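You operate a simulated robot arm through the tools that you are given. There is no shell and no other tool.

You are at the controls of a simulated robot arm. One attempt, no reset.

TASK
Unload the loading arm.
Fine: swing it in, stop pin to its holder, the steel ring on to the free peg up to the stop, then the pin back in the arm's tip.

It is judged by the outcome, as a careful person would: the job done as asked, and still so three seconds after it is handed in. It fails if anything else is knocked over, pushed out of place, dropped, spilled or broken.

THE ROBOT
A 7-joint arm with a three-finger gripper, fixed in place. Base frame: the origin is on the floor under the middle of its stand, x ahead of it, y to its left, z up. Units: m, degrees, N and s.
It reaches about 1.342 m from its shoulder. Its first joint turns from -166.0 to 166.0 degrees. Payload 2.69 kg.
Tool frame: the origin (TCP) lies between the finger pads and is the grasp point; the fingertips stand 0.03 m ahead of it; z points along the fingers, y is the line along which they close. The gripper opens to 0.128 m; its body begins 0.117 m behind the TCP.
Orientation is that of the tool frame in the base frame, as a unit quaternion [x, y, z, w]. With the fingers straight down and closing along the base's y, the tool's x points along the base's -x, its y along +y and its z along -z.

THE INTERFACE
- The arm moves only by the tool apply_moves. Its argument "moves" is a list of rows, each a list of 6 numbers: the shift along the base's x, y, z in m, then the turn, a rotation vector about the base's x, y, z in degrees. In form: [[x, y, z, wx, wy, wz], ...]. A call has 1 to 20 rows; each row is the pose to reach, as a shift and turn from the pose commanded when the call began. "jaw" is the closure, from 0 (fully open) to 1 (shut), set as the call begins (left out, the last holds). A row lasts 0.2 s, in which the tool goes at most 0.05 m and 8.6 degrees; a call with a longer step from one row to the next is refused whole, and so is a gripper value outside its range. A pose out of reach is approached as far as the arm can. The call stops where the force on the tool passes 70 N (or 10 N more than at its start, if that is more) or the arm is blocked; 0.2 s more then pass. The fingers move at their own pace (about 0.127 m/s each) and stop on an object; they squeeze with about 24 N. The grip force told is the motor's: it shows also when the fingers shut on nothing. Time passes only in rows, and 0.2 s behind the last, so rows that repeat a pose let the fingers close. The reply holds the time, the measured pose of the TCP, the force on the tool along the base axes, the opening and the grip force, in the units named above and with some noise, with the torque about the TCP (base axes, N m) and any sound that the robot's microphone picked up.
- Cameras (640 x 400 px; columns grow to the right, rows downward): "scene" is fixed at [0.0485, 0.4992, 1.6535]; the picture's right is [-0.91, -0.41, 0.00], its down [-0.19, 0.43, -0.88] and it looks along [0.36, -0.81, -0.47] (base axes); focal length 362 px, centre (320, 200). "wrist" rides on the gripper at [0.058, 0.054, -0.131] in the tool frame; the picture's right is [-0.68, 0.74, 0.00], its down [-0.62, -0.57, -0.55] and it looks along [-0.40, -0.37, 0.84] (tool axes); focal length 234 px, centre (320, 200).
- camera(camera): a new picture of that camera. The clock stands still meanwhile.
- move_column(by): moves the trunk up (or, below 0, down) by that many m; the arm rides with it, the base frame stays. It gives what a move gives, with no picture.
- locate(camera, pixels): for up to 12 pixels [column, row] of the newest picture of that camera ("zoom" is the newest enlarged one), the place [x, y, z] in the base frame of the surface seen there, good to about 0.002 m. The clock stands still meanwhile.
- inspect(camera, box): a new picture of the part [left, top, right, bottom] of that camera's present view, enlarged. The clock stands still meanwhile.
- finish_job(): hands the job in; it is judged then, once.

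Open the gripper and draw the arm clear of the work before you hand the job in, unless the task says otherwise.

The tools are called by a JSON object that holds its "api" and its "payload". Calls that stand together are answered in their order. apply_moves: Moves the arm, as the interface text tells. Its arguments: {"type":"object","properties":{"moves":{"type":"array","items":{"type":"array","items":{"type":"number"}}},"jaw":{"type":"number"}},"required":["moves"]} The other tools are called the same way: move_column (by) moves the trunk up or down; camera (camera) takes a picture; locate (camera, pixels) gives the place of the surface under pixels of a picture; inspect (camera, box) takes an enlarged picture of a part of a camera's view; finish_job () hands the job in.

At the start:

```text
time_s: 0.0
tcp_pos: [0.3404, -0.6104, 1.3396]
orientation: [-0.001, 1.0, 0.0, -0.001]
wrist_force: [-0.7, 0.4, 0.3]
moment: [0.02, 0.02, 0.03]
gripper_width: 0.128
finger_force: 0.2
trunk travel left (down, up): [-0.15, 0.2]
```

scene: 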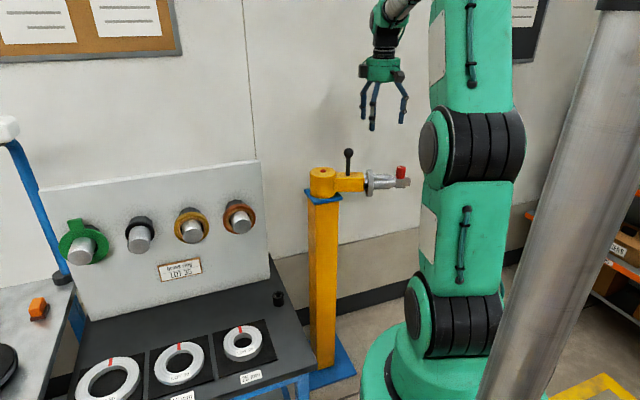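
wrist: 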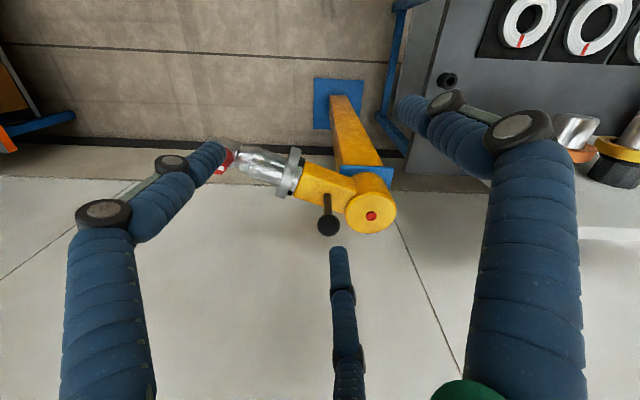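

I begin by looking closely at the loading arm (yellow post near px 345,180 in scene) and the peg board (px 160,230).

{"api": "inspect", "payload": {"camera": "scene", "box": [290, 130, 430, 220]}}

{"api": "inspect", "payload": {"camera": "scene", "box": [40, 160, 290, 320]}}

{"api": "inspect", "payload": {"camera": "wrist", "box": [200, 120, 420, 260]}}

```text
4.44 times, centred on (360, 175) of scene
```

zoom: 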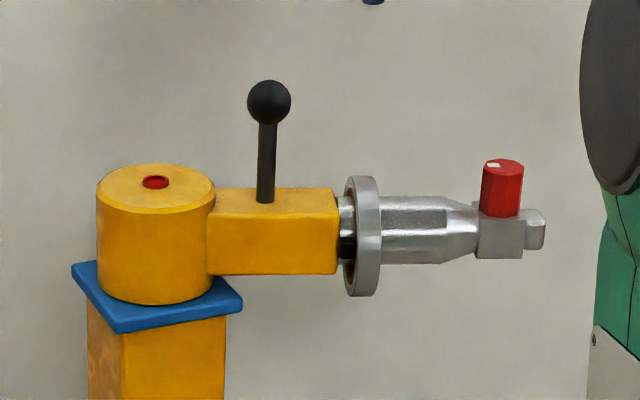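

```text
2.50 times, centred on (165, 240) of scene
```

zoom: 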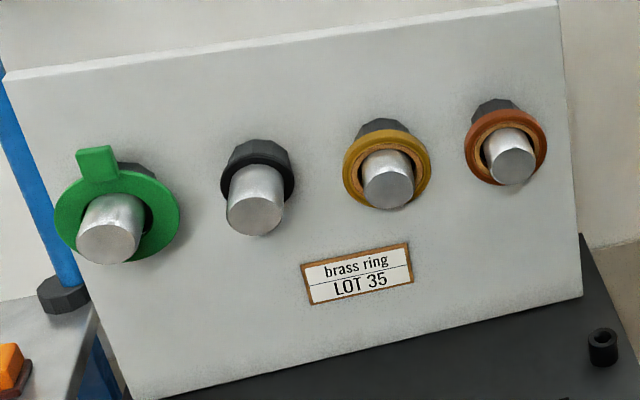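

```text
2.86 times, centred on (310, 190) of wrist
```

zoom: 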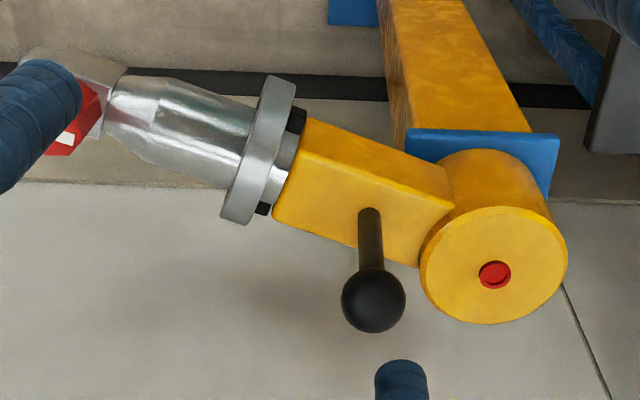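

Next I measure places: hinge, knob, ring, pin on the loading arm in the scene picture, and the pegs and the black holder.

{"api": "inspect", "payload": {"camera": "scene", "box": [290, 130, 430, 220]}}

{"api": "locate", "payload": {"camera": "zoom", "pixels": [[155, 182], [155, 260], [269, 102], [265, 195], [330, 230], [368, 236], [355, 180], [365, 290], [420, 230], [500, 200], [500, 240], [535, 230]]}}

{"api": "locate", "payload": {"camera": "scene", "pixels": [[84, 251], [139, 239], [190, 232], [241, 223], [278, 298], [140, 220], [110, 210], [160, 200], [84, 230], [240, 205], [190, 211], [100, 280]]}}

```text
4.44 times, centred on (360, 175) of scene
```

zoom: 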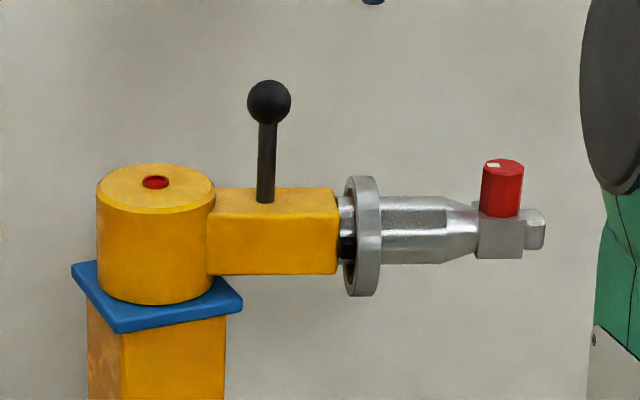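

```text
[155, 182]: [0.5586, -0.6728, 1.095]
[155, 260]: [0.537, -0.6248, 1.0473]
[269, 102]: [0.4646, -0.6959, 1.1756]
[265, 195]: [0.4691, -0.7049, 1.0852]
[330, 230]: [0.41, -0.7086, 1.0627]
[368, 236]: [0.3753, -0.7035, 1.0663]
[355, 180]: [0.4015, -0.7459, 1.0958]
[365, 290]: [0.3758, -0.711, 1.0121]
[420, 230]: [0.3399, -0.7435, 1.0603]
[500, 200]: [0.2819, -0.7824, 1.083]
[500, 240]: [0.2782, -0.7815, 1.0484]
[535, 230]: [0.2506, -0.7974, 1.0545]
```

```text
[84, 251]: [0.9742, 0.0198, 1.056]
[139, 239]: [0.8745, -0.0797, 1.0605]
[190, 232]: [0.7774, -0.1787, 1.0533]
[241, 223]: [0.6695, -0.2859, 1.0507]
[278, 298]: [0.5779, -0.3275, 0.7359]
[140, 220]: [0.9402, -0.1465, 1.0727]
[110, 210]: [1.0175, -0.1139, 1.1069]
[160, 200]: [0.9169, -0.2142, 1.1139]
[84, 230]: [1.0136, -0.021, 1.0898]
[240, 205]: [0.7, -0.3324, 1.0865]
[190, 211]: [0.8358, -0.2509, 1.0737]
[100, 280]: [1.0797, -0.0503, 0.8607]
```

I check the notices, labels and other features for hints about how far the arm swings.

{"api": "inspect", "payload": {"camera": "scene", "box": [0, 0, 180, 60]}}

{"api": "inspect", "payload": {"camera": "scene", "box": [60, 280, 320, 400]}}

{"api": "inspect", "payload": {"camera": "scene", "box": [480, 0, 640, 60]}}

{"api": "inspect", "payload": {"camera": "scene", "box": [0, 100, 120, 400]}}

{"api": "inspect", "payload": {"camera": "wrist", "box": [420, 0, 640, 200]}}

```text
3.56 times, centred on (90, 30) of scene
```

zoom: 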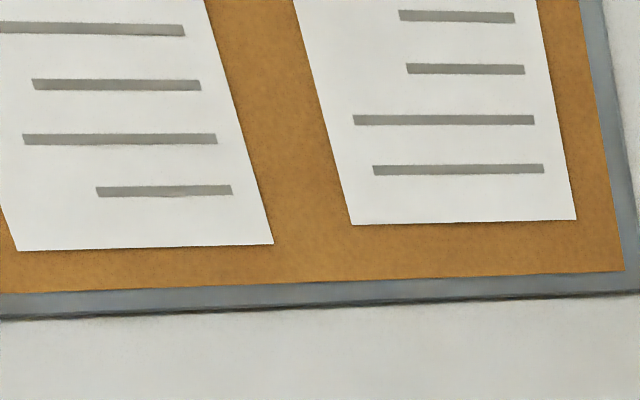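

```text
2.46 times, centred on (190, 340) of scene
```

zoom: 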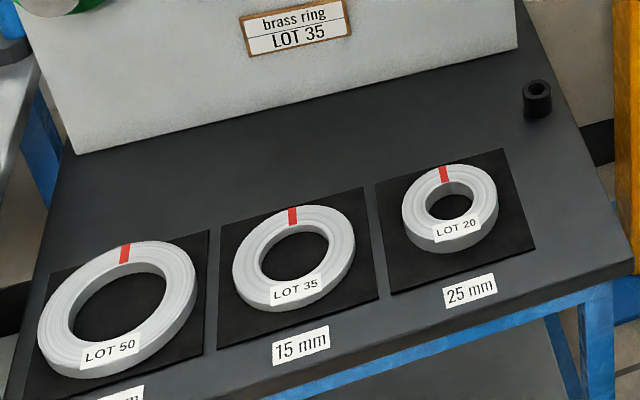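

```text
4.00 times, centred on (560, 30) of scene
```

zoom: 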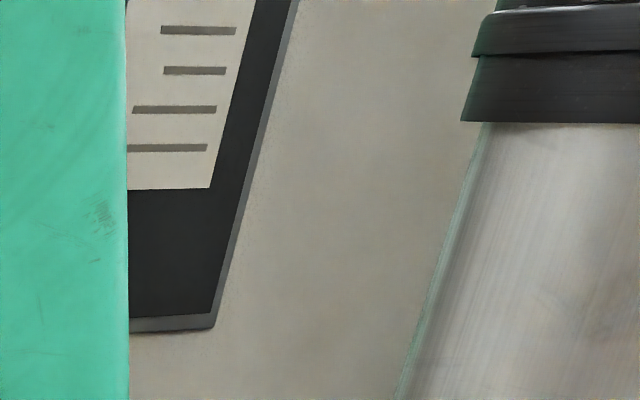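

```text
1.33 times, centred on (60, 250) of scene
```

zoom: 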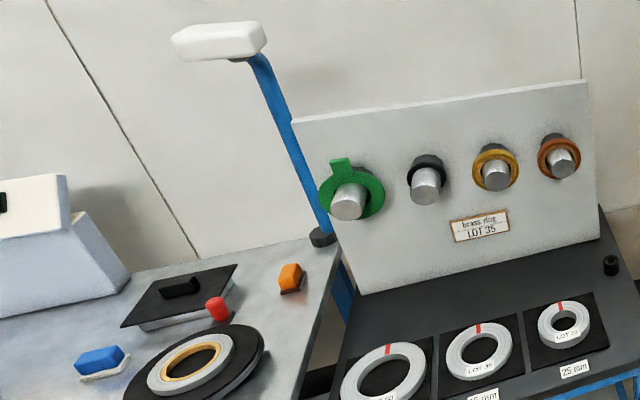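

```text
2.00 times, centred on (530, 100) of wrist
```

zoom: 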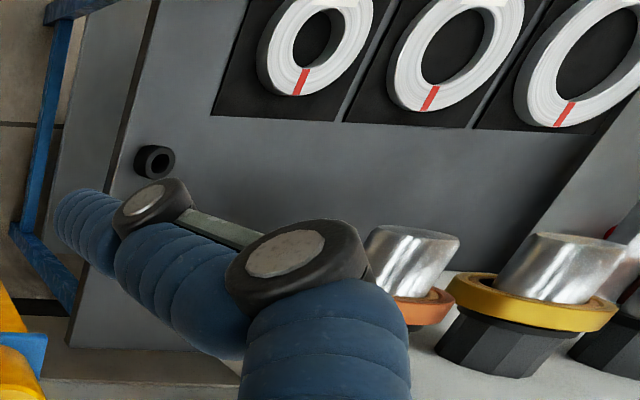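

I measure where the three fingers are, so I know the gripper's layout, and get more of the loading arm from the wrist view.

{"api": "locate", "payload": {"camera": "wrist", "pixels": [[208, 150], [172, 163], [104, 214], [338, 252], [345, 300], [348, 350], [408, 105], [446, 99], [522, 128], [470, 390], [152, 180], [470, 130]]}}

{"api": "inspect", "payload": {"camera": "scene", "box": [330, 0, 430, 140]}}

```text
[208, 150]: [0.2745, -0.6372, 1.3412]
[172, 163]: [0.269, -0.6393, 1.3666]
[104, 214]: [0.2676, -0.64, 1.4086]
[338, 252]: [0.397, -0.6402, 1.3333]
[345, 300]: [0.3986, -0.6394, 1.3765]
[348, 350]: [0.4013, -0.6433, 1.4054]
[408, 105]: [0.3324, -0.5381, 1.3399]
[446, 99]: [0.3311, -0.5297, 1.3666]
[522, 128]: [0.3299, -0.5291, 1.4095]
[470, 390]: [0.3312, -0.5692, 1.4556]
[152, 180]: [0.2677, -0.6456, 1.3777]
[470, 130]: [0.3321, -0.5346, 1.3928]
```

```text
2.86 times, centred on (380, 70) of scene
```

zoom: 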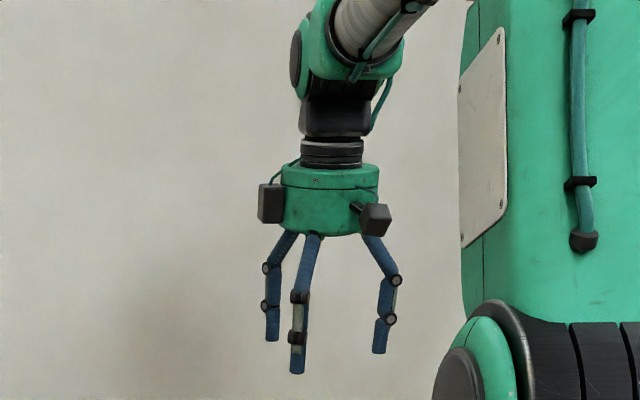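

The three fingers sit 120° apart (one at +y, two at -y side). I close the jaw halfway in free air to see how they travel.

{"api": "apply_moves", "payload": {"moves": [[0, 0, 0, 0, 0, 0], [0, 0, 0, 0, 0, 0], [0, 0, 0, 0, 0, 0], [0, 0, 0, 0, 0, 0]], "jaw": 0.7}}

{"api": "camera", "payload": {"camera": "wrist"}}

{"api": "locate", "payload": {"camera": "wrist", "pixels": [[320, 200]]}}

```text
time_s: 1.0
tcp_pos: [0.3402, -0.6091, 1.3388]
orientation: [-0.002, 1.0, 0.0, 0.001]
wrist_force: [0.2, 0.2, -0.6]
moment: [0.01, 0.01, 0.04]
gripper_width: 0.0384
finger_force: 0.2
trunk travel left (down, up): [-0.15, 0.2]
```

```text
taken
```

wrist: 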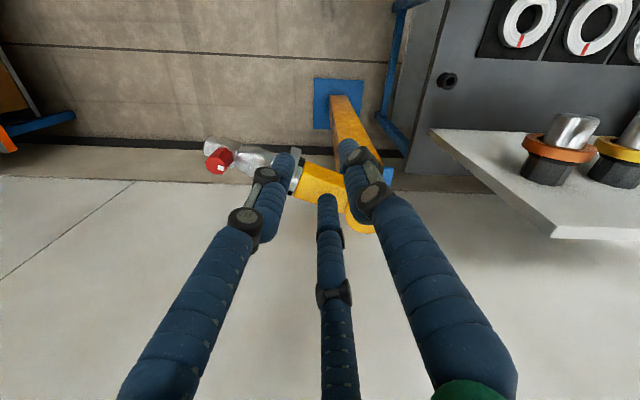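

```text
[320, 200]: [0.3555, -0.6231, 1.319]
```

The fingers close radially. I measure their tips at this opening for finger thickness.

{"api": "locate", "payload": {"camera": "wrist", "pixels": [[278, 175], [268, 215], [290, 160], [328, 202], [328, 230], [340, 210], [352, 155], [365, 170], [380, 200], [318, 215], [245, 220]]}}

{"api": "inspect", "payload": {"camera": "scene", "box": [340, 50, 430, 140]}}

{"api": "inspect", "payload": {"camera": "wrist", "box": [190, 120, 420, 270]}}

```text
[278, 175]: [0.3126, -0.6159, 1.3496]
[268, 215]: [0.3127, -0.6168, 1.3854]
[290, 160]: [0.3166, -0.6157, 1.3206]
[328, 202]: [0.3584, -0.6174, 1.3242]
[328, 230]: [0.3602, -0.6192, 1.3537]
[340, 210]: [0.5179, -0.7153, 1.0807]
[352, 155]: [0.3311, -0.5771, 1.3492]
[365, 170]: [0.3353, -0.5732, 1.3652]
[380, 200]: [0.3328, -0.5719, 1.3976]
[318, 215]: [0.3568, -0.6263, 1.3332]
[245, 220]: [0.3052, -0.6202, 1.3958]
```

```text
4.44 times, centred on (385, 95) of scene
```

zoom: 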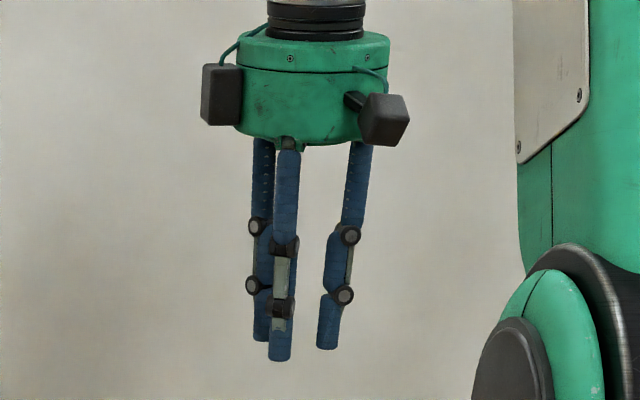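

```text
2.67 times, centred on (305, 195) of wrist
```

zoom: 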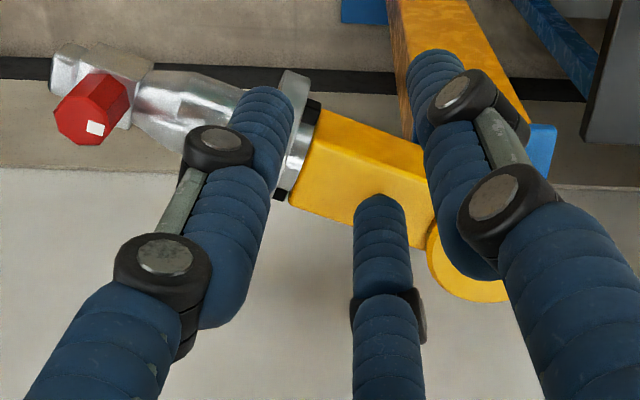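

I move the gripper slightly back and lower (well clear of the knob at z≈1.19) for a closer wrist picture of the ring and pin.

{"api": "apply_moves", "payload": {"moves": [[-0.03, 0.02, -0.025, 0, 0, 0], [-0.06, 0.04, -0.05, 0, 0, 0], [-0.09, 0.06, -0.08, 0, 0, 0]], "jaw": 0}}

{"api": "camera", "payload": {"camera": "wrist"}}

{"api": "inspect", "payload": {"camera": "wrist", "box": [200, 80, 440, 240]}}

```text
time_s: 1.8
tcp_pos: [0.25, -0.5503, 1.2599]
orientation: [0.0, 1.0, 0.0, 0.0]
wrist_force: [1.2, 0.8, -0.1]
moment: [0.03, 0.04, 0.0]
gripper_width: 0.1278
finger_force: 0.0
trunk travel left (down, up): [-0.15, 0.2]
```

```text
taken
```

wrist: 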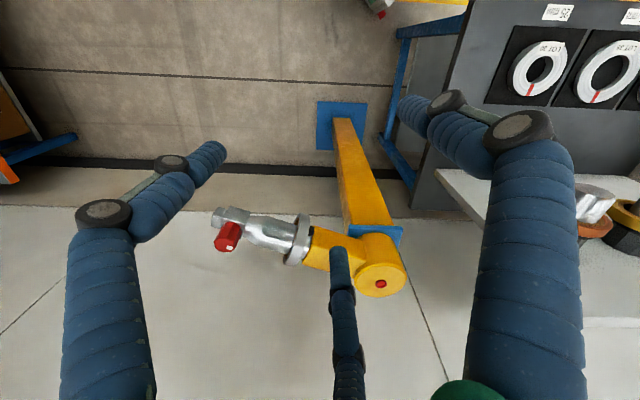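

```text
2.50 times, centred on (320, 160) of wrist
```

zoom: 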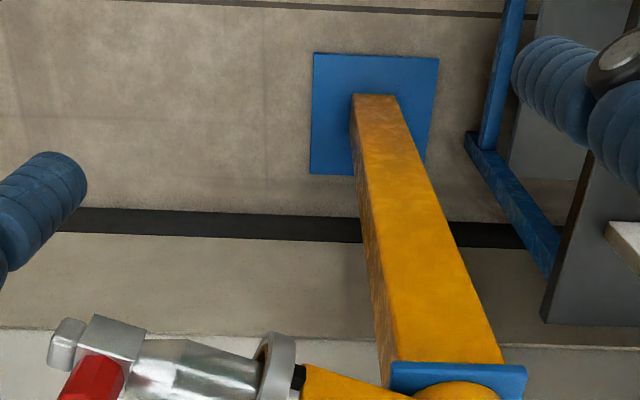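

I enlarge the loading arm in this view to measure ring, spigot and pin.

{"api": "inspect", "payload": {"camera": "wrist", "box": [200, 190, 330, 275]}}

{"api": "locate", "payload": {"camera": "zoom", "pixels": [[135, 220], [90, 120], [130, 135], [210, 190], [280, 210], [330, 220], [430, 140], [490, 200], [450, 260], [480, 320], [500, 260], [600, 250]]}}

```text
4.71 times, centred on (265, 232) of wrist
```

zoom: 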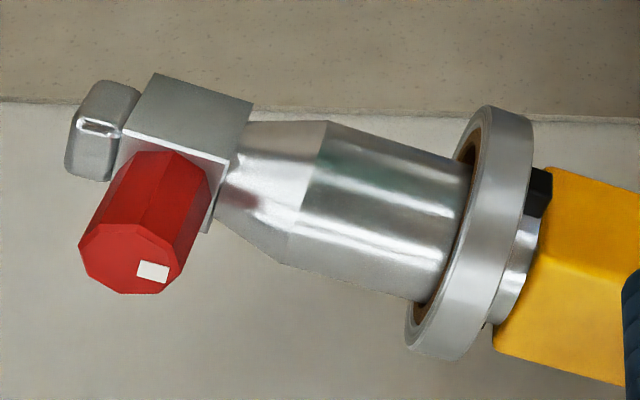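

```text
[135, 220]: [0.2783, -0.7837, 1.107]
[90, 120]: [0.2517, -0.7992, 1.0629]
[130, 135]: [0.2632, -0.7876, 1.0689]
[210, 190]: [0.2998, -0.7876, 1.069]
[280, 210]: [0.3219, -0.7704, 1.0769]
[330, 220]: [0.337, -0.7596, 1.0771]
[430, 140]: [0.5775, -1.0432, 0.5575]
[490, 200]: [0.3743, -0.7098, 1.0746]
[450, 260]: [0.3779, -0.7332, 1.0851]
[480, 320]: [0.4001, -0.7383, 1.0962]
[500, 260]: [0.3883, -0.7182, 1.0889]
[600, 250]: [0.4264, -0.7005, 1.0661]
```

The knob centre works out at about (0.471, -0.712, 1.169), hinge axis at (0.559, -0.673), arm pointing at about 204°. I go above the knob with the gripper open.

{"api": "apply_moves", "payload": {"moves": [[0.037, -0.027, 0.01, 0, 0, 0], [0.074, -0.054, 0.01, 0, 0, 0], [0.111, -0.081, 0.01, 0, 0, 0], [0.148, -0.108, 0.01, 0, 0, 0], [0.185, -0.135, 0.01, 0, 0, 0], [0.221, -0.162, 0.01, 0, 0, 0]], "jaw": 0}}

{"api": "camera", "payload": {"camera": "wrist"}}

{"api": "camera", "payload": {"camera": "scene"}}

```text
time_s: 3.2
tcp_pos: [0.4712, -0.7116, 1.2683]
orientation: [-0.001, 1.0, -0.001, -0.001]
wrist_force: [0.1, -0.6, -0.2]
moment: [-0.02, -0.07, 0.01]
gripper_width: 0.1279
finger_force: 0.0
trunk travel left (down, up): [-0.15, 0.2]
```

```text
taken
```

wrist: 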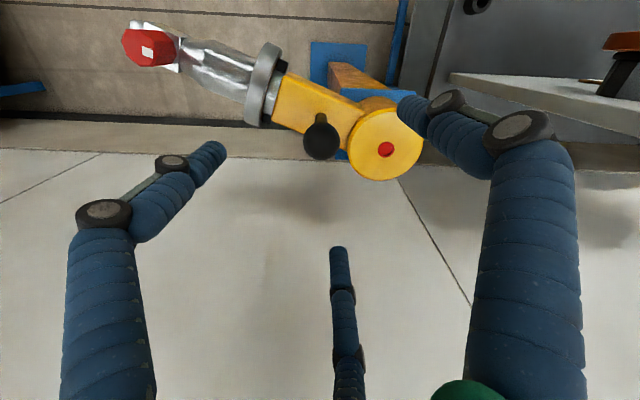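

```text
taken
```

scene: 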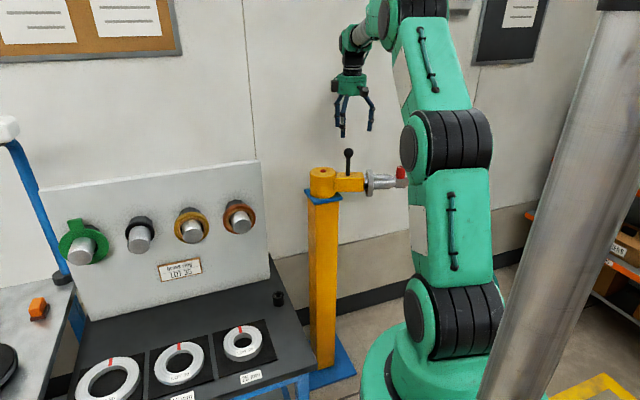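

The knob at wrist px (322,137) is where a point 0.1 m straight below the TCP should appear, so I'm aligned. I descend to the knob and close gently around it.

{"api": "apply_moves", "payload": {"moves": [[0, 0, -0.03, 0, 0, 0], [0, 0, -0.06, 0, 0, 0], [0, 0, -0.09, 0, 0, 0], [0, 0, -0.101, 0, 0, 0]]}}

{"api": "camera", "payload": {"camera": "wrist"}}

```text
time_s: 4.2
tcp_pos: [0.4722, -0.7127, 1.1683]
orientation: [-0.001, 1.0, 0.0, -0.001]
wrist_force: [-0.3, -0.2, -0.4]
moment: [-0.03, -0.01, 0.02]
gripper_width: 0.1278
finger_force: 0.1
trunk travel left (down, up): [-0.15, 0.2]
```

```text
taken
```

wrist: 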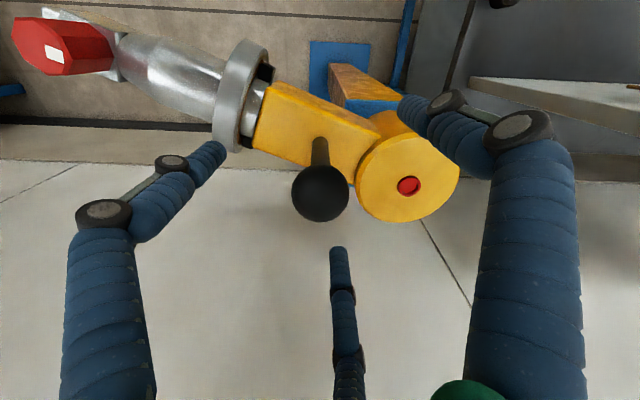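

The knob (px 320,193) sits between the fingers right at the TCP. I close in order to cage it.

{"api": "apply_moves", "payload": {"moves": [[0, 0, 0, 0, 0, 0], [0, 0, 0, 0, 0, 0], [0, 0, 0, 0, 0, 0], [0, 0, 0, 0, 0, 0]], "jaw": 0.8}}

```text
time_s: 5.2
tcp_pos: [0.4733, -0.7121, 1.1683]
orientation: [-0.001, 1.0, 0.0, -0.001]
wrist_force: [1.6, -0.7, -0.6]
moment: [-0.04, -0.03, -0.04]
gripper_width: 0.0355
finger_force: 45.0
trunk travel left (down, up): [-0.15, 0.2]
```

The knob is held (width 0.0355). I start swinging it in (tip towards the robot, clockwise from above) along the arc about the hinge, 10° first, and watch force and sound.

{"api": "apply_moves", "payload": {"moves": [[-0.0016, 0.0038, 0, 0, 0, -2.5], [-0.0031, 0.0077, 0, 0, 0, -5], [-0.0044, 0.0116, 0, 0, 0, -7.5], [-0.0055, 0.0156, 0, 0, 0, -10]]}}

{"api": "camera", "payload": {"camera": "scene"}}

```text
time_s: 6.2
tcp_pos: [0.466, -0.6965, 1.1675]
orientation: [0.087, 0.996, 0.0, 0.001]
wrist_force: [15.7, -7.7, 8.3]
moment: [-0.11, -0.17, -0.24]
gripper_width: 0.0357
finger_force: 44.8
trunk travel left (down, up): [-0.15, 0.2]
```

```text
taken
```

scene: 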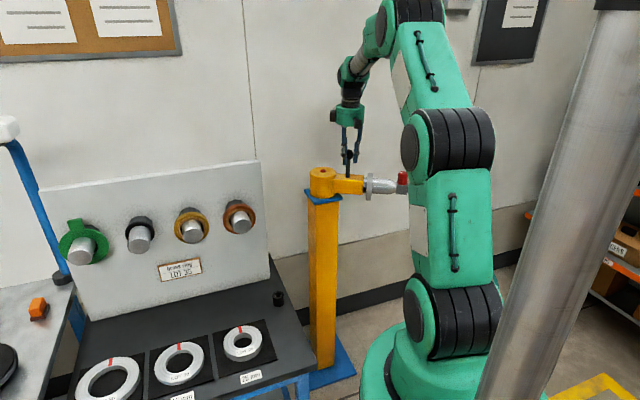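

The arm swings with little resistance, with some radial pull (+15.7 N in x), so my hinge centre is a bit off. I refine the hinge axis from the drum's outline.

{"api": "inspect", "payload": {"camera": "scene", "box": [290, 130, 430, 220]}}

{"api": "locate", "payload": {"camera": "zoom", "pixels": [[155, 182], [110, 187], [190, 192], [155, 168], [155, 205], [120, 172], [190, 172], [130, 200]]}}

{"api": "camera", "payload": {"camera": "wrist"}}

```text
4.44 times, centred on (360, 175) of scene
```

zoom: 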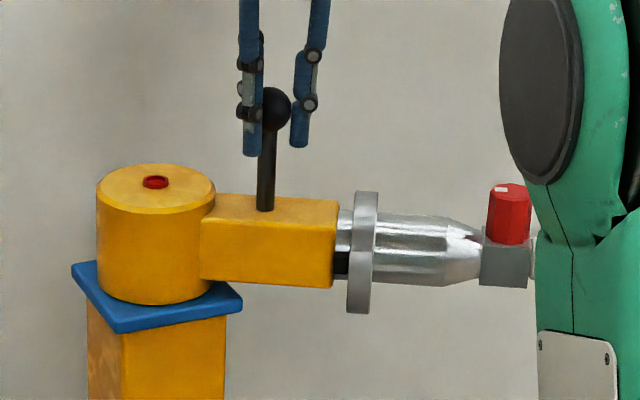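

```text
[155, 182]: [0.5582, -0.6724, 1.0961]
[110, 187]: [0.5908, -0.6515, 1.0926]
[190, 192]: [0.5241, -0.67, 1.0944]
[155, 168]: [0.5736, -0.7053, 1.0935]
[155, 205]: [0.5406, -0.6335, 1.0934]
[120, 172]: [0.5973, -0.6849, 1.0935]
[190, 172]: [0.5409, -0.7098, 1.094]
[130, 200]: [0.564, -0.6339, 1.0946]
```

```text
taken
```

wrist: 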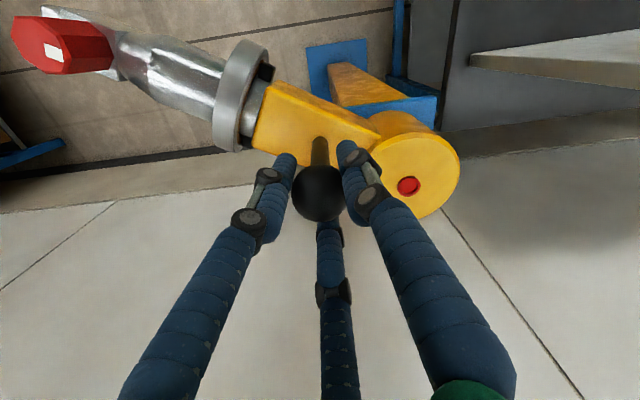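

Ball radius about the hinge is closer to 0.0935 m. I continue the arc with that radius to about 170°, in slow steps.

{"api": "apply_moves", "payload": {"moves": [[0.0002, 0.0041, 0, 0, 0, -2.4], [0.0002, 0.0082, 0, 0, 0, -4.8], [-0.0003, 0.0122, 0, 0, 0, -7.3], [-0.0008, 0.0163, 0, 0, 0, -9.8], [-0.001, 0.0203, 0, 0, 0, -12.3], [-0.0012, 0.0244, 0, 0, 0, -14.8], [-0.001, 0.0285, 0, 0, 0, -17.3], [-0.0008, 0.0325, 0, 0, 0, -19.8], [-0.0003, 0.0366, 0, 0, 0, -22.3], [0.0002, 0.0406, 0, 0, 0, -24.8]]}}

{"api": "camera", "payload": {"camera": "scene"}}

```text
time_s: 8.4
tcp_pos: [0.4659, -0.6548, 1.1676]
orientation: [0.299, 0.954, 0.0, 0.0]
wrist_force: [-3.9, -6.8, 9.5]
moment: [0.03, 0.0, 0.01]
gripper_width: 0.0358
finger_force: 44.3
trunk travel left (down, up): [-0.15, 0.2]
```

```text
taken
```

scene: 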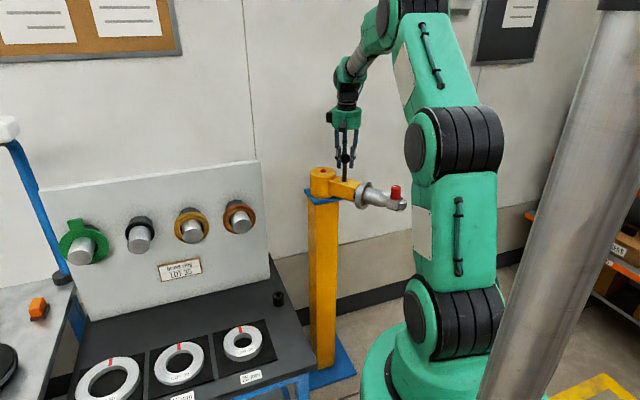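

Swinging smoothly (forces < 10 N). I continue the arc from 170° to 140°.

{"api": "apply_moves", "payload": {"moves": [[0.0008, 0.004, 0, 0, 0, -2.5], [0.0018, 0.008, 0, 0, 0, -5], [0.0029, 0.0119, 0, 0, 0, -7.5], [0.0042, 0.0158, 0, 0, 0, -10], [0.0057, 0.0196, 0, 0, 0, -12.5], [0.0074, 0.0233, 0, 0, 0, -15], [0.0092, 0.027, 0, 0, 0, -17.5], [0.0111, 0.0305, 0, 0, 0, -20], [0.0132, 0.034, 0, 0, 0, -22.5], [0.0155, 0.0374, 0, 0, 0, -25], [0.0179, 0.0407, 0, 0, 0, -27.5], [0.0205, 0.0439, 0, 0, 0, -30]]}}

{"api": "camera", "payload": {"camera": "scene"}}

{"api": "camera", "payload": {"camera": "wrist"}}

```text
time_s: 11.0
tcp_pos: [0.4862, -0.6115, 1.1681]
orientation: [0.536, 0.844, 0.0, -0.001]
wrist_force: [-11.4, -0.4, 0.6]
moment: [0.07, 0.23, -0.16]
gripper_width: 0.0358
finger_force: 45.1
trunk travel left (down, up): [-0.15, 0.2]
```

```text
taken
```

scene: 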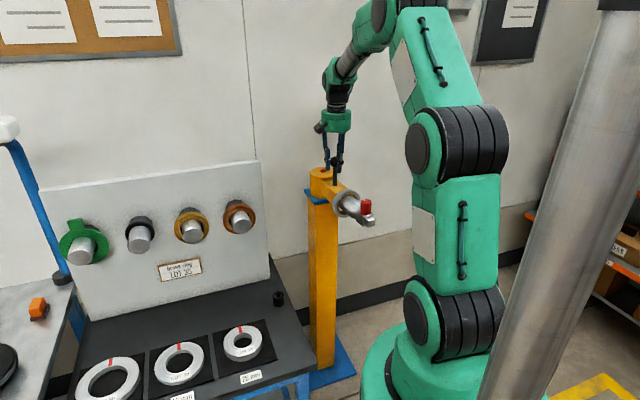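

```text
taken
```

wrist: 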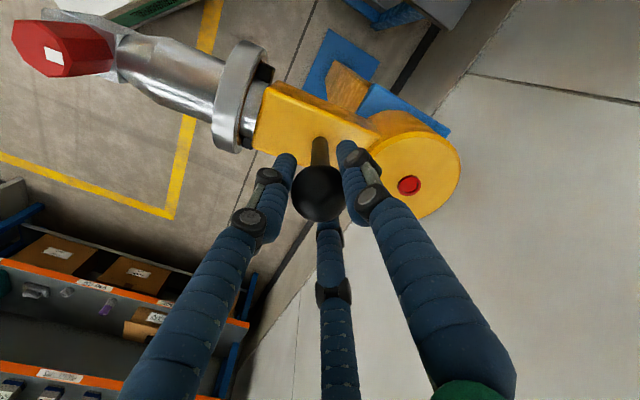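

Still free (≈8 N tangential friction), no stop felt at 140°. I go on slowly to 130° watching for the end stop.

{"api": "apply_moves", "payload": {"moves": [[0.0019, 0.0037, 0, 0, 0, -2.5], [0.0048, 0.0067, 0, 0, 0, -5], [0.0078, 0.0096, 0, 0, 0, -7.5], [0.0109, 0.0123, 0, 0, 0, -10]]}}

```text
time_s: 12.0
tcp_pos: [0.4963, -0.6017, 1.1658]
orientation: [0.607, 0.794, 0.0, 0.0]
wrist_force: [-9.0, -27.4, 2.2]
moment: [0.02, 0.28, -0.02]
gripper_width: 0.046
finger_force: 15.0
trunk travel left (down, up): [-0.15, 0.2]
```

Force rose to ~29 N and the grip widened to 0.046, suggesting an end stop around 135°. I look before moving on.

{"api": "camera", "payload": {"camera": "wrist"}}

{"api": "inspect", "payload": {"camera": "scene", "box": [290, 130, 430, 250]}}

```text
taken
```

wrist: 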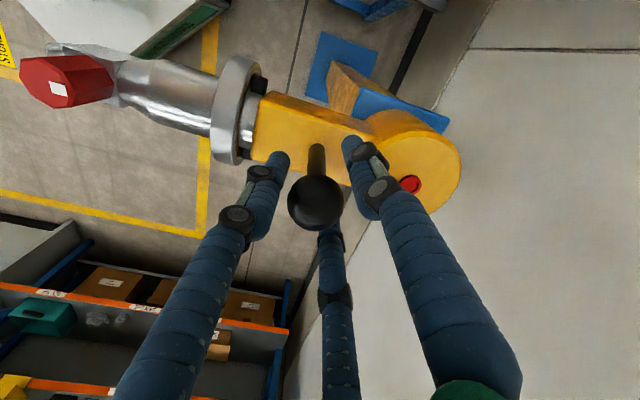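

```text
3.33 times, centred on (360, 190) of scene
```

zoom: 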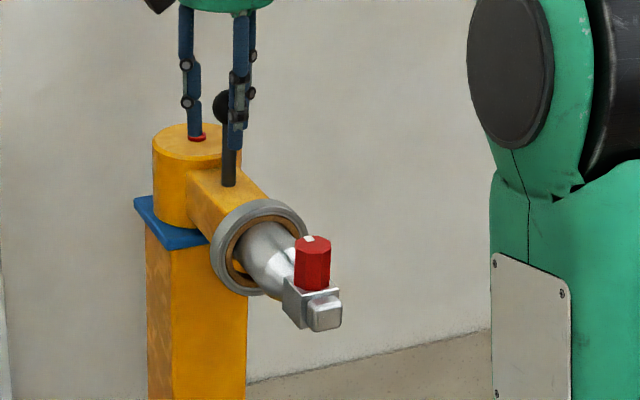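

I measure lever base and pin to get the present swing angle.

{"api": "locate", "payload": {"camera": "zoom", "pixels": [[229, 180], [312, 265], [313, 240], [325, 315], [227, 210], [290, 225], [255, 280], [260, 205], [196, 136], [160, 145], [305, 318], [297, 290]]}}

```text
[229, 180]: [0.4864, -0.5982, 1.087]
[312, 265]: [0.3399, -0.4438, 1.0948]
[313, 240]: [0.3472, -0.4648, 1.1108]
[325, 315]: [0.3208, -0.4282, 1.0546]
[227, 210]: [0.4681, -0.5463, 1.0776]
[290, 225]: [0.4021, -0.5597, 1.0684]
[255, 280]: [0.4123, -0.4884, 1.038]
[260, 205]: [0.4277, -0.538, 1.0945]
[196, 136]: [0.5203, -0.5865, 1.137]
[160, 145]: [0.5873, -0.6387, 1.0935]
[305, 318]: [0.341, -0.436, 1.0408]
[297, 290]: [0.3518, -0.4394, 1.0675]
```

The pin sits at ~135.5° about the hinge, i.e. the arm is at its inner stop, parallel to the pegs. I ease off the pressure by ~5 mm and open the gripper.

{"api": "apply_moves", "payload": {"moves": [[-0.0025, -0.0022, 0, 0, 0, 0], [-0.0045, -0.004, 0, 0, 0, 0], [-0.0045, -0.004, 0, 0, 0, 0]]}}

{"api": "apply_moves", "payload": {"moves": [[0, 0, 0, 0, 0, 0], [0, 0, 0, 0, 0, 0], [0, 0, 0, 0, 0, 0]], "jaw": 0}}

{"api": "camera", "payload": {"camera": "wrist"}}

{"api": "inspect", "payload": {"camera": "scene", "box": [290, 130, 430, 250]}}

```text
time_s: 12.8
tcp_pos: [0.4923, -0.6047, 1.1675]
orientation: [0.607, 0.794, 0.0, 0.0]
wrist_force: [2.0, -18.6, -1.6]
moment: [0.11, -0.02, 0.12]
gripper_width: 0.0376
finger_force: 7.8
trunk travel left (down, up): [-0.15, 0.2]
```

```text
time_s: 13.6
tcp_pos: [0.4919, -0.6024, 1.1662]
orientation: [0.607, 0.794, 0.0, 0.0]
wrist_force: [-0.4, 0.6, 0.4]
moment: [0.02, 0.05, 0.0]
gripper_width: 0.1279
finger_force: 0.0
trunk travel left (down, up): [-0.15, 0.2]
```

```text
taken
```

wrist: 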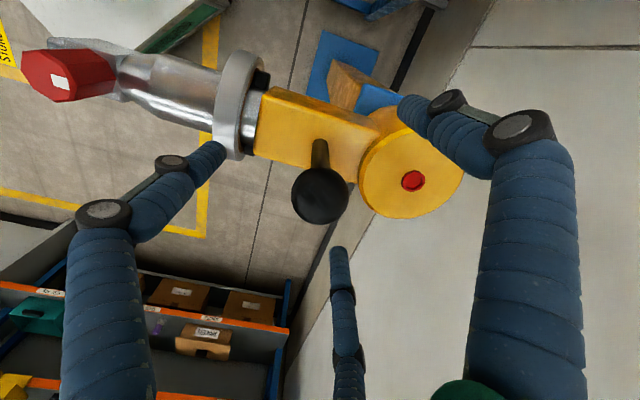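

```text
3.33 times, centred on (360, 190) of scene
```

zoom: 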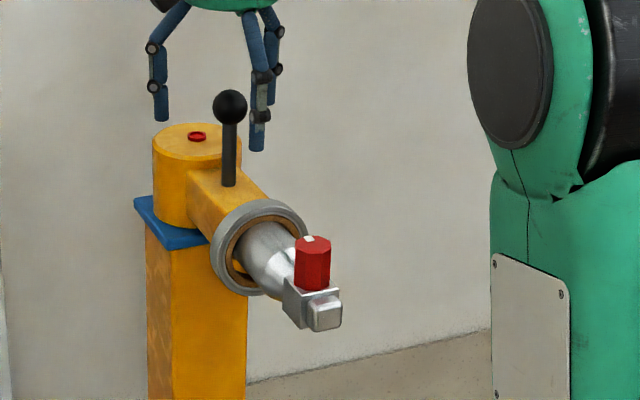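

The arm stays in. I raise the gripper clear of the knob and go above the pin near (0.347, -0.465).

{"api": "apply_moves", "payload": {"moves": [[0, 0, 0.04, 0, 0, 0], [0, 0, 0.08, 0, 0, 0], [0, 0, 0.12, 0, 0, 0], [-0.03, 0.028, 0.12, 0, 0, 0], [-0.06, 0.056, 0.12, 0, 0, 0], [-0.09, 0.084, 0.12, 0, 0, 0], [-0.12, 0.112, 0.12, 0, 0, 0], [-0.145, 0.138, 0.1, 0, 0, 0]]}}

{"api": "camera", "payload": {"camera": "wrist"}}

{"api": "camera", "payload": {"camera": "scene"}}

```text
time_s: 15.4
tcp_pos: [0.348, -0.4638, 1.2697]
orientation: [0.607, 0.795, 0.0, 0.0]
wrist_force: [0.4, -0.1, 0.2]
moment: [0.01, 0.0, 0.0]
gripper_width: 0.1281
finger_force: 0.1
trunk travel left (down, up): [-0.15, 0.2]
```

```text
taken
```

wrist: 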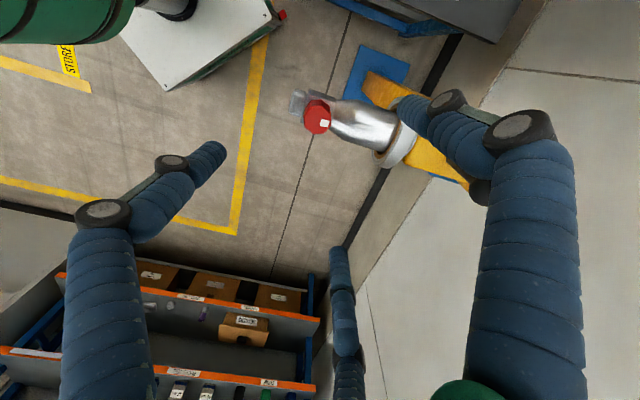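

```text
taken
```

scene: 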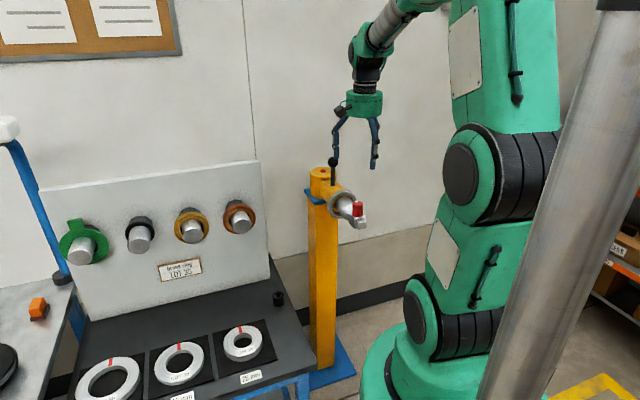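

The pin top is at wrist px (317,117). I zoom and measure its top face and the tip.

{"api": "inspect", "payload": {"camera": "wrist", "box": [280, 75, 440, 175]}}

{"api": "locate", "payload": {"camera": "zoom", "pixels": [[145, 170], [100, 170], [190, 170], [145, 125], [145, 210], [175, 195], [60, 110], [115, 75], [230, 130], [300, 170], [450, 170], [500, 250]]}}

```text
4.00 times, centred on (360, 125) of wrist
```

zoom: 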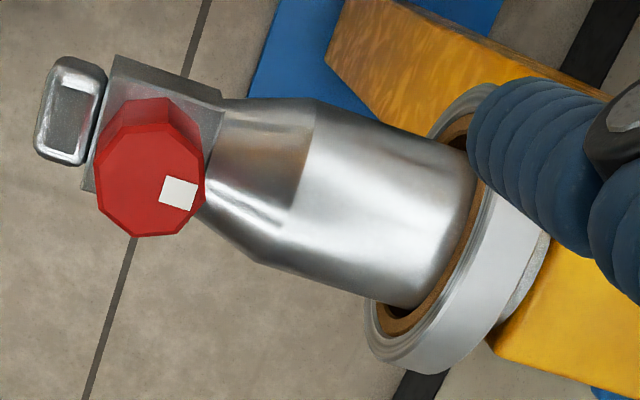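

```text
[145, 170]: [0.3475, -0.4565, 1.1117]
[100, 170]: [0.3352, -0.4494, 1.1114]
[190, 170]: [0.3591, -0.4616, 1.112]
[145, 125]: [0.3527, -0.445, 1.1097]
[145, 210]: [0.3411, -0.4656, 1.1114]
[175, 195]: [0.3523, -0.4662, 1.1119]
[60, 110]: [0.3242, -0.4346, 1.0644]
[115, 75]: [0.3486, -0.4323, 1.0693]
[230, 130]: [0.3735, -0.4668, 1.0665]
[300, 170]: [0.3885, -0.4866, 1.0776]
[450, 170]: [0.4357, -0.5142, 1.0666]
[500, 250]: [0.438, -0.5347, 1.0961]
```

Pin handle: centre ≈ (0.347, -0.460), top z 1.112, Ø≈0.032, block top z≈1.069. I centre over it and descend partway.

{"api": "apply_moves", "payload": {"moves": [[-0.001, 0.004, -0.03, 0, 0, 0], [-0.001, 0.004, -0.065, 0, 0, 0], [-0.001, 0.004, -0.1, 0, 0, 0], [-0.001, 0.004, -0.1, 0, 0, 0]]}}

{"api": "camera", "payload": {"camera": "wrist"}}

{"api": "inspect", "payload": {"camera": "scene", "box": [300, 110, 440, 240]}}

```text
time_s: 16.4
tcp_pos: [0.3451, -0.462, 1.166]
orientation: [0.607, 0.794, 0.0, 0.0]
wrist_force: [-1.1, 0.2, 0.0]
moment: [0.04, -0.01, -0.01]
gripper_width: 0.1282
finger_force: 0.0
trunk travel left (down, up): [-0.15, 0.2]
```

```text
taken
```

wrist: 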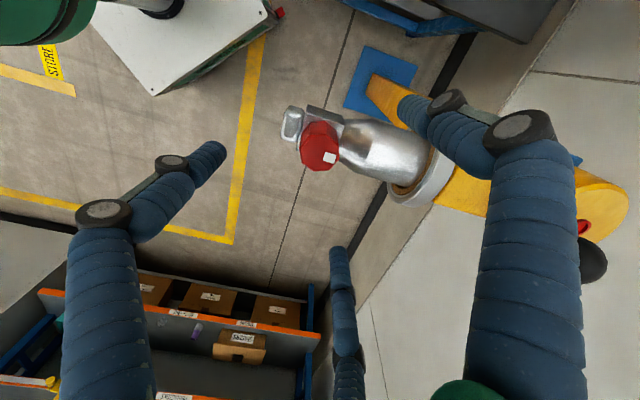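

```text
3.08 times, centred on (370, 175) of scene
```

zoom: 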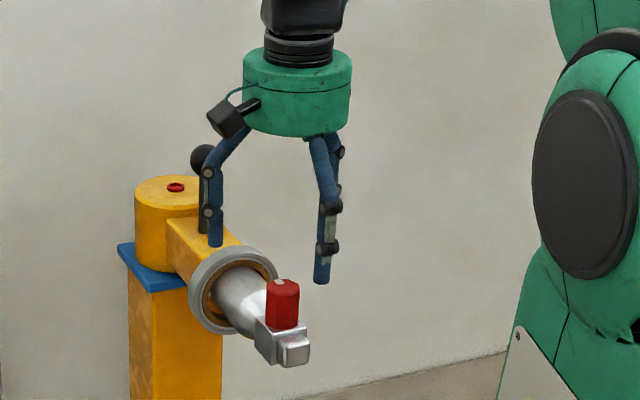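

I verify alignment by measuring the pin's top face in this closer view.

{"api": "inspect", "payload": {"camera": "wrist", "box": [270, 95, 390, 205]}}

{"api": "locate", "payload": {"camera": "wrist", "pixels": [[320, 150], [308, 150], [334, 150], [320, 160], [320, 140], [330, 157], [347, 130], [350, 145]]}}

```text
3.64 times, centred on (330, 150) of wrist
```

zoom: 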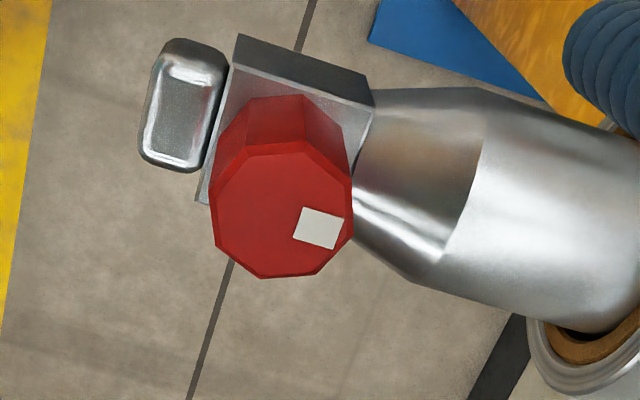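

```text
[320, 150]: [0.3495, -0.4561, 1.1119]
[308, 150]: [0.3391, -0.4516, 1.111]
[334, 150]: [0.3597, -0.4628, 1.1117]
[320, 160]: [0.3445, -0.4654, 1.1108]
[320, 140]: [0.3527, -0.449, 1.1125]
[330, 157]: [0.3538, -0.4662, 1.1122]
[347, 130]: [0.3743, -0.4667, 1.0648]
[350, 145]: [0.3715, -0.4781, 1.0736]
```

Pin centre ≈ (0.348, -0.459). I shift a couple of mm and descend so the fingertips end just above the block.

{"api": "apply_moves", "payload": {"moves": [[0.001, 0.0025, -0.02, 0, 0, 0], [0.001, 0.0025, -0.04, 0, 0, 0], [0.001, 0.0025, -0.055, 0, 0, 0], [0.001, 0.0025, -0.061, 0, 0, 0], [0.001, 0.0025, -0.061, 0, 0, 0]]}}

{"api": "camera", "payload": {"camera": "wrist"}}

{"api": "inspect", "payload": {"camera": "scene", "box": [300, 130, 420, 240]}}

```text
time_s: 17.6
tcp_pos: [0.347, -0.4585, 1.108]
orientation: [0.608, 0.794, 0.0, 0.0]
wrist_force: [-0.6, 0.5, 0.0]
moment: [0.02, 0.01, 0.02]
gripper_width: 0.1282
finger_force: 0.0
trunk travel left (down, up): [-0.15, 0.2]
```

```text
taken
```

wrist: 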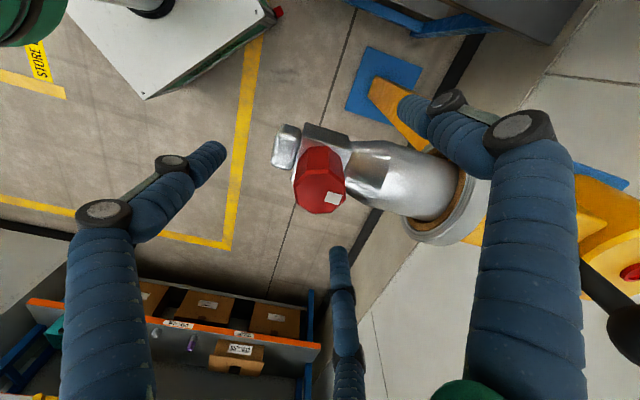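

```text
3.64 times, centred on (360, 185) of scene
```

zoom: 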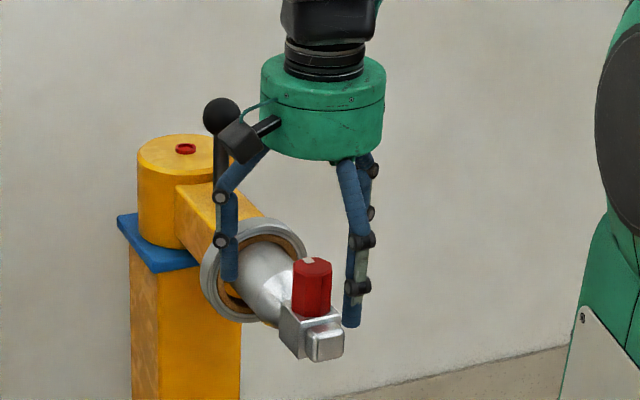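

Tips are just above the block, the handle is centred between the fingers (px 320,185). I close on the pin.

{"api": "apply_moves", "payload": {"moves": [[0, 0, 0, 0, 0, 0], [0, 0, 0, 0, 0, 0], [0, 0, 0, 0, 0, 0], [0, 0, 0, 0, 0, 0]], "jaw": 1}}

{"api": "camera", "payload": {"camera": "wrist"}}

```text
time_s: 18.6
tcp_pos: [0.3464, -0.4587, 1.108]
orientation: [0.608, 0.794, 0.0, 0.0]
wrist_force: [0.0, 0.2, -0.5]
moment: [0.04, 0.04, 0.0]
gripper_width: 0.0333
finger_force: 23.8
trunk travel left (down, up): [-0.15, 0.2]
```

```text
taken
```

wrist: 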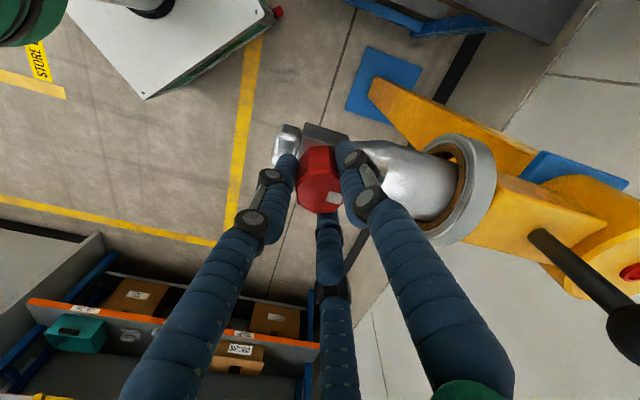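

Held firmly (0.0333 wide). I pull straight up a little and check the force.

{"api": "apply_moves", "payload": {"moves": [[0, 0, 0.005, 0, 0, 0], [0, 0, 0.01, 0, 0, 0], [0, 0, 0.01, 0, 0, 0]]}}

{"api": "inspect", "payload": {"camera": "scene", "box": [300, 130, 420, 240]}}

```text
time_s: 19.4
tcp_pos: [0.3478, -0.4587, 1.1175]
orientation: [0.608, 0.794, 0.0, 0.0]
wrist_force: [-2.5, -0.4, 0.4]
moment: [-0.03, 0.11, -0.03]
gripper_width: 0.0333
finger_force: 24.6
trunk travel left (down, up): [-0.15, 0.2]
```

```text
3.64 times, centred on (360, 185) of scene
```

zoom: 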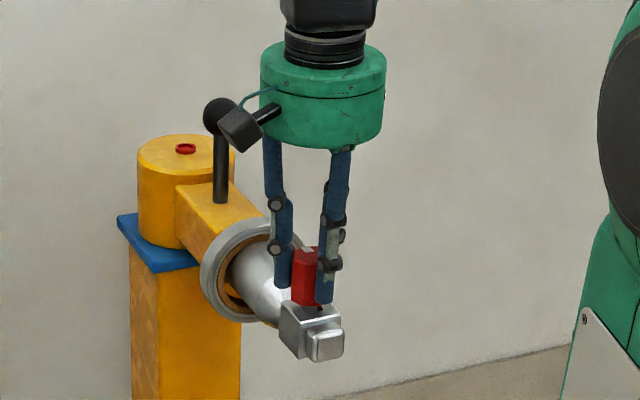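

The pin slides up freely (shank visible in the hole). I continue to lift out.

{"api": "apply_moves", "payload": {"moves": [[0, 0, 0.01, 0, 0, 0], [0, 0, 0.025, 0, 0, 0], [0, 0, 0.045, 0, 0, 0], [0, 0, 0.07, 0, 0, 0], [0, 0, 0.1, 0, 0, 0]]}}

{"api": "inspect", "payload": {"camera": "scene", "box": [300, 100, 420, 240]}}

{"api": "camera", "payload": {"camera": "wrist"}}

```text
time_s: 20.6
tcp_pos: [0.3486, -0.4593, 1.2179]
orientation: [0.607, 0.795, 0.0, 0.0]
wrist_force: [0.2, -0.2, -1.5]
moment: [-0.01, 0.02, -0.02]
gripper_width: 0.0334
finger_force: 23.9
trunk travel left (down, up): [-0.15, 0.2]
```

```text
2.86 times, centred on (360, 170) of scene
```

zoom: 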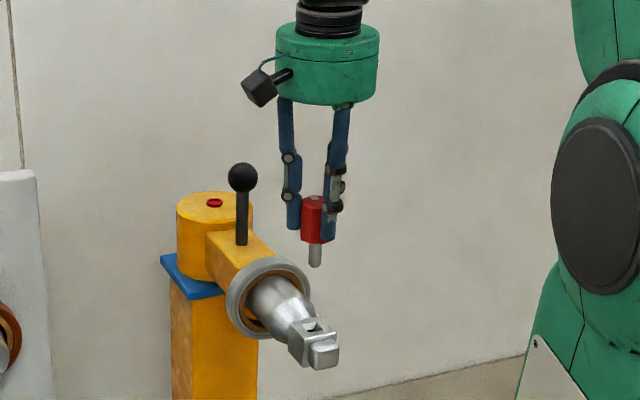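

```text
taken
```

wrist: 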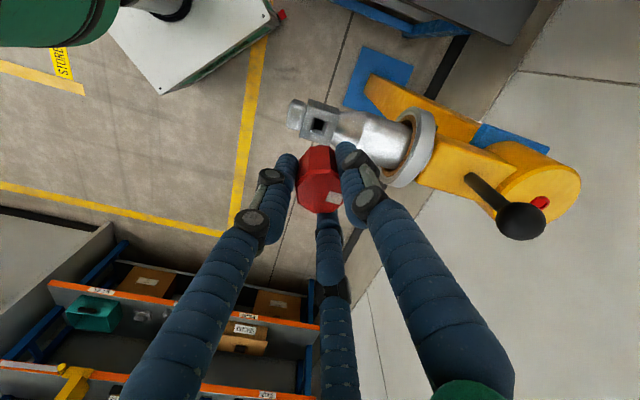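

The pin is out, with a short shank. I look closely at the hole in the block and the shank's shape.

{"api": "inspect", "payload": {"camera": "wrist", "box": [280, 85, 440, 215]}}

{"api": "inspect", "payload": {"camera": "scene", "box": [340, 160, 380, 200]}}

{"api": "locate", "payload": {"camera": "zoom", "pixels": [[320, 200]]}}

{"api": "inspect", "payload": {"camera": "scene", "box": [250, 270, 310, 330]}}

```text
3.08 times, centred on (360, 150) of wrist
```

zoom: 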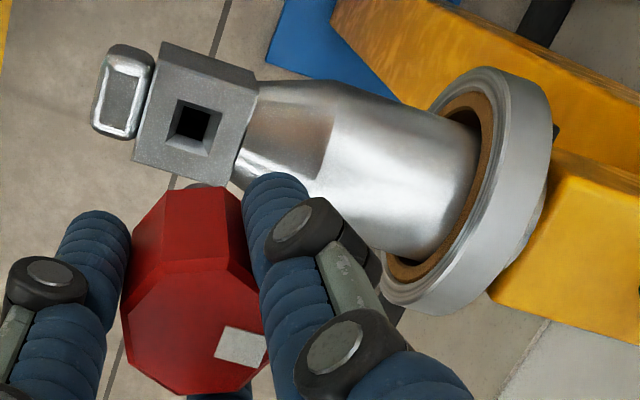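

```text
10.00 times, centred on (360, 180) of scene
```

zoom: 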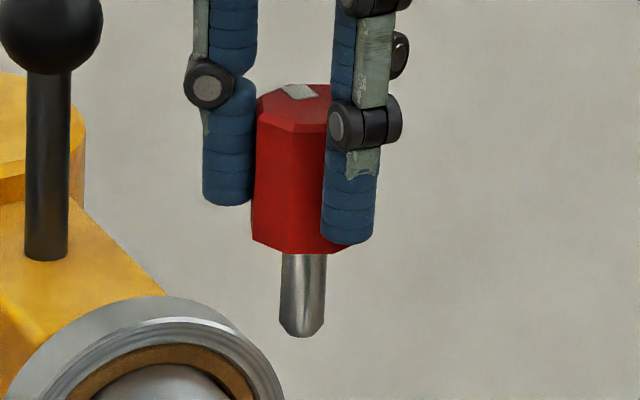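

```text
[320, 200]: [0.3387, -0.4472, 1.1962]
```

```text
6.67 times, centred on (280, 300) of scene
```

zoom: 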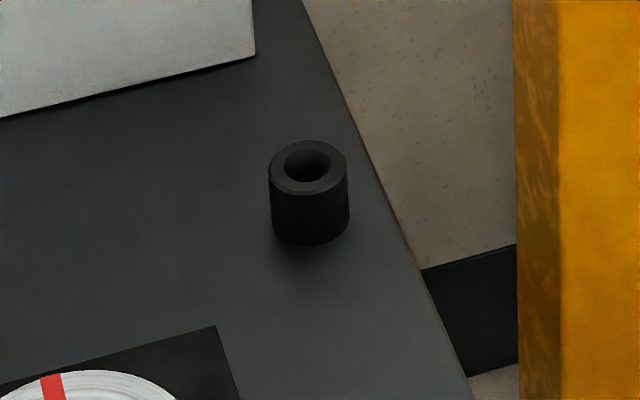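

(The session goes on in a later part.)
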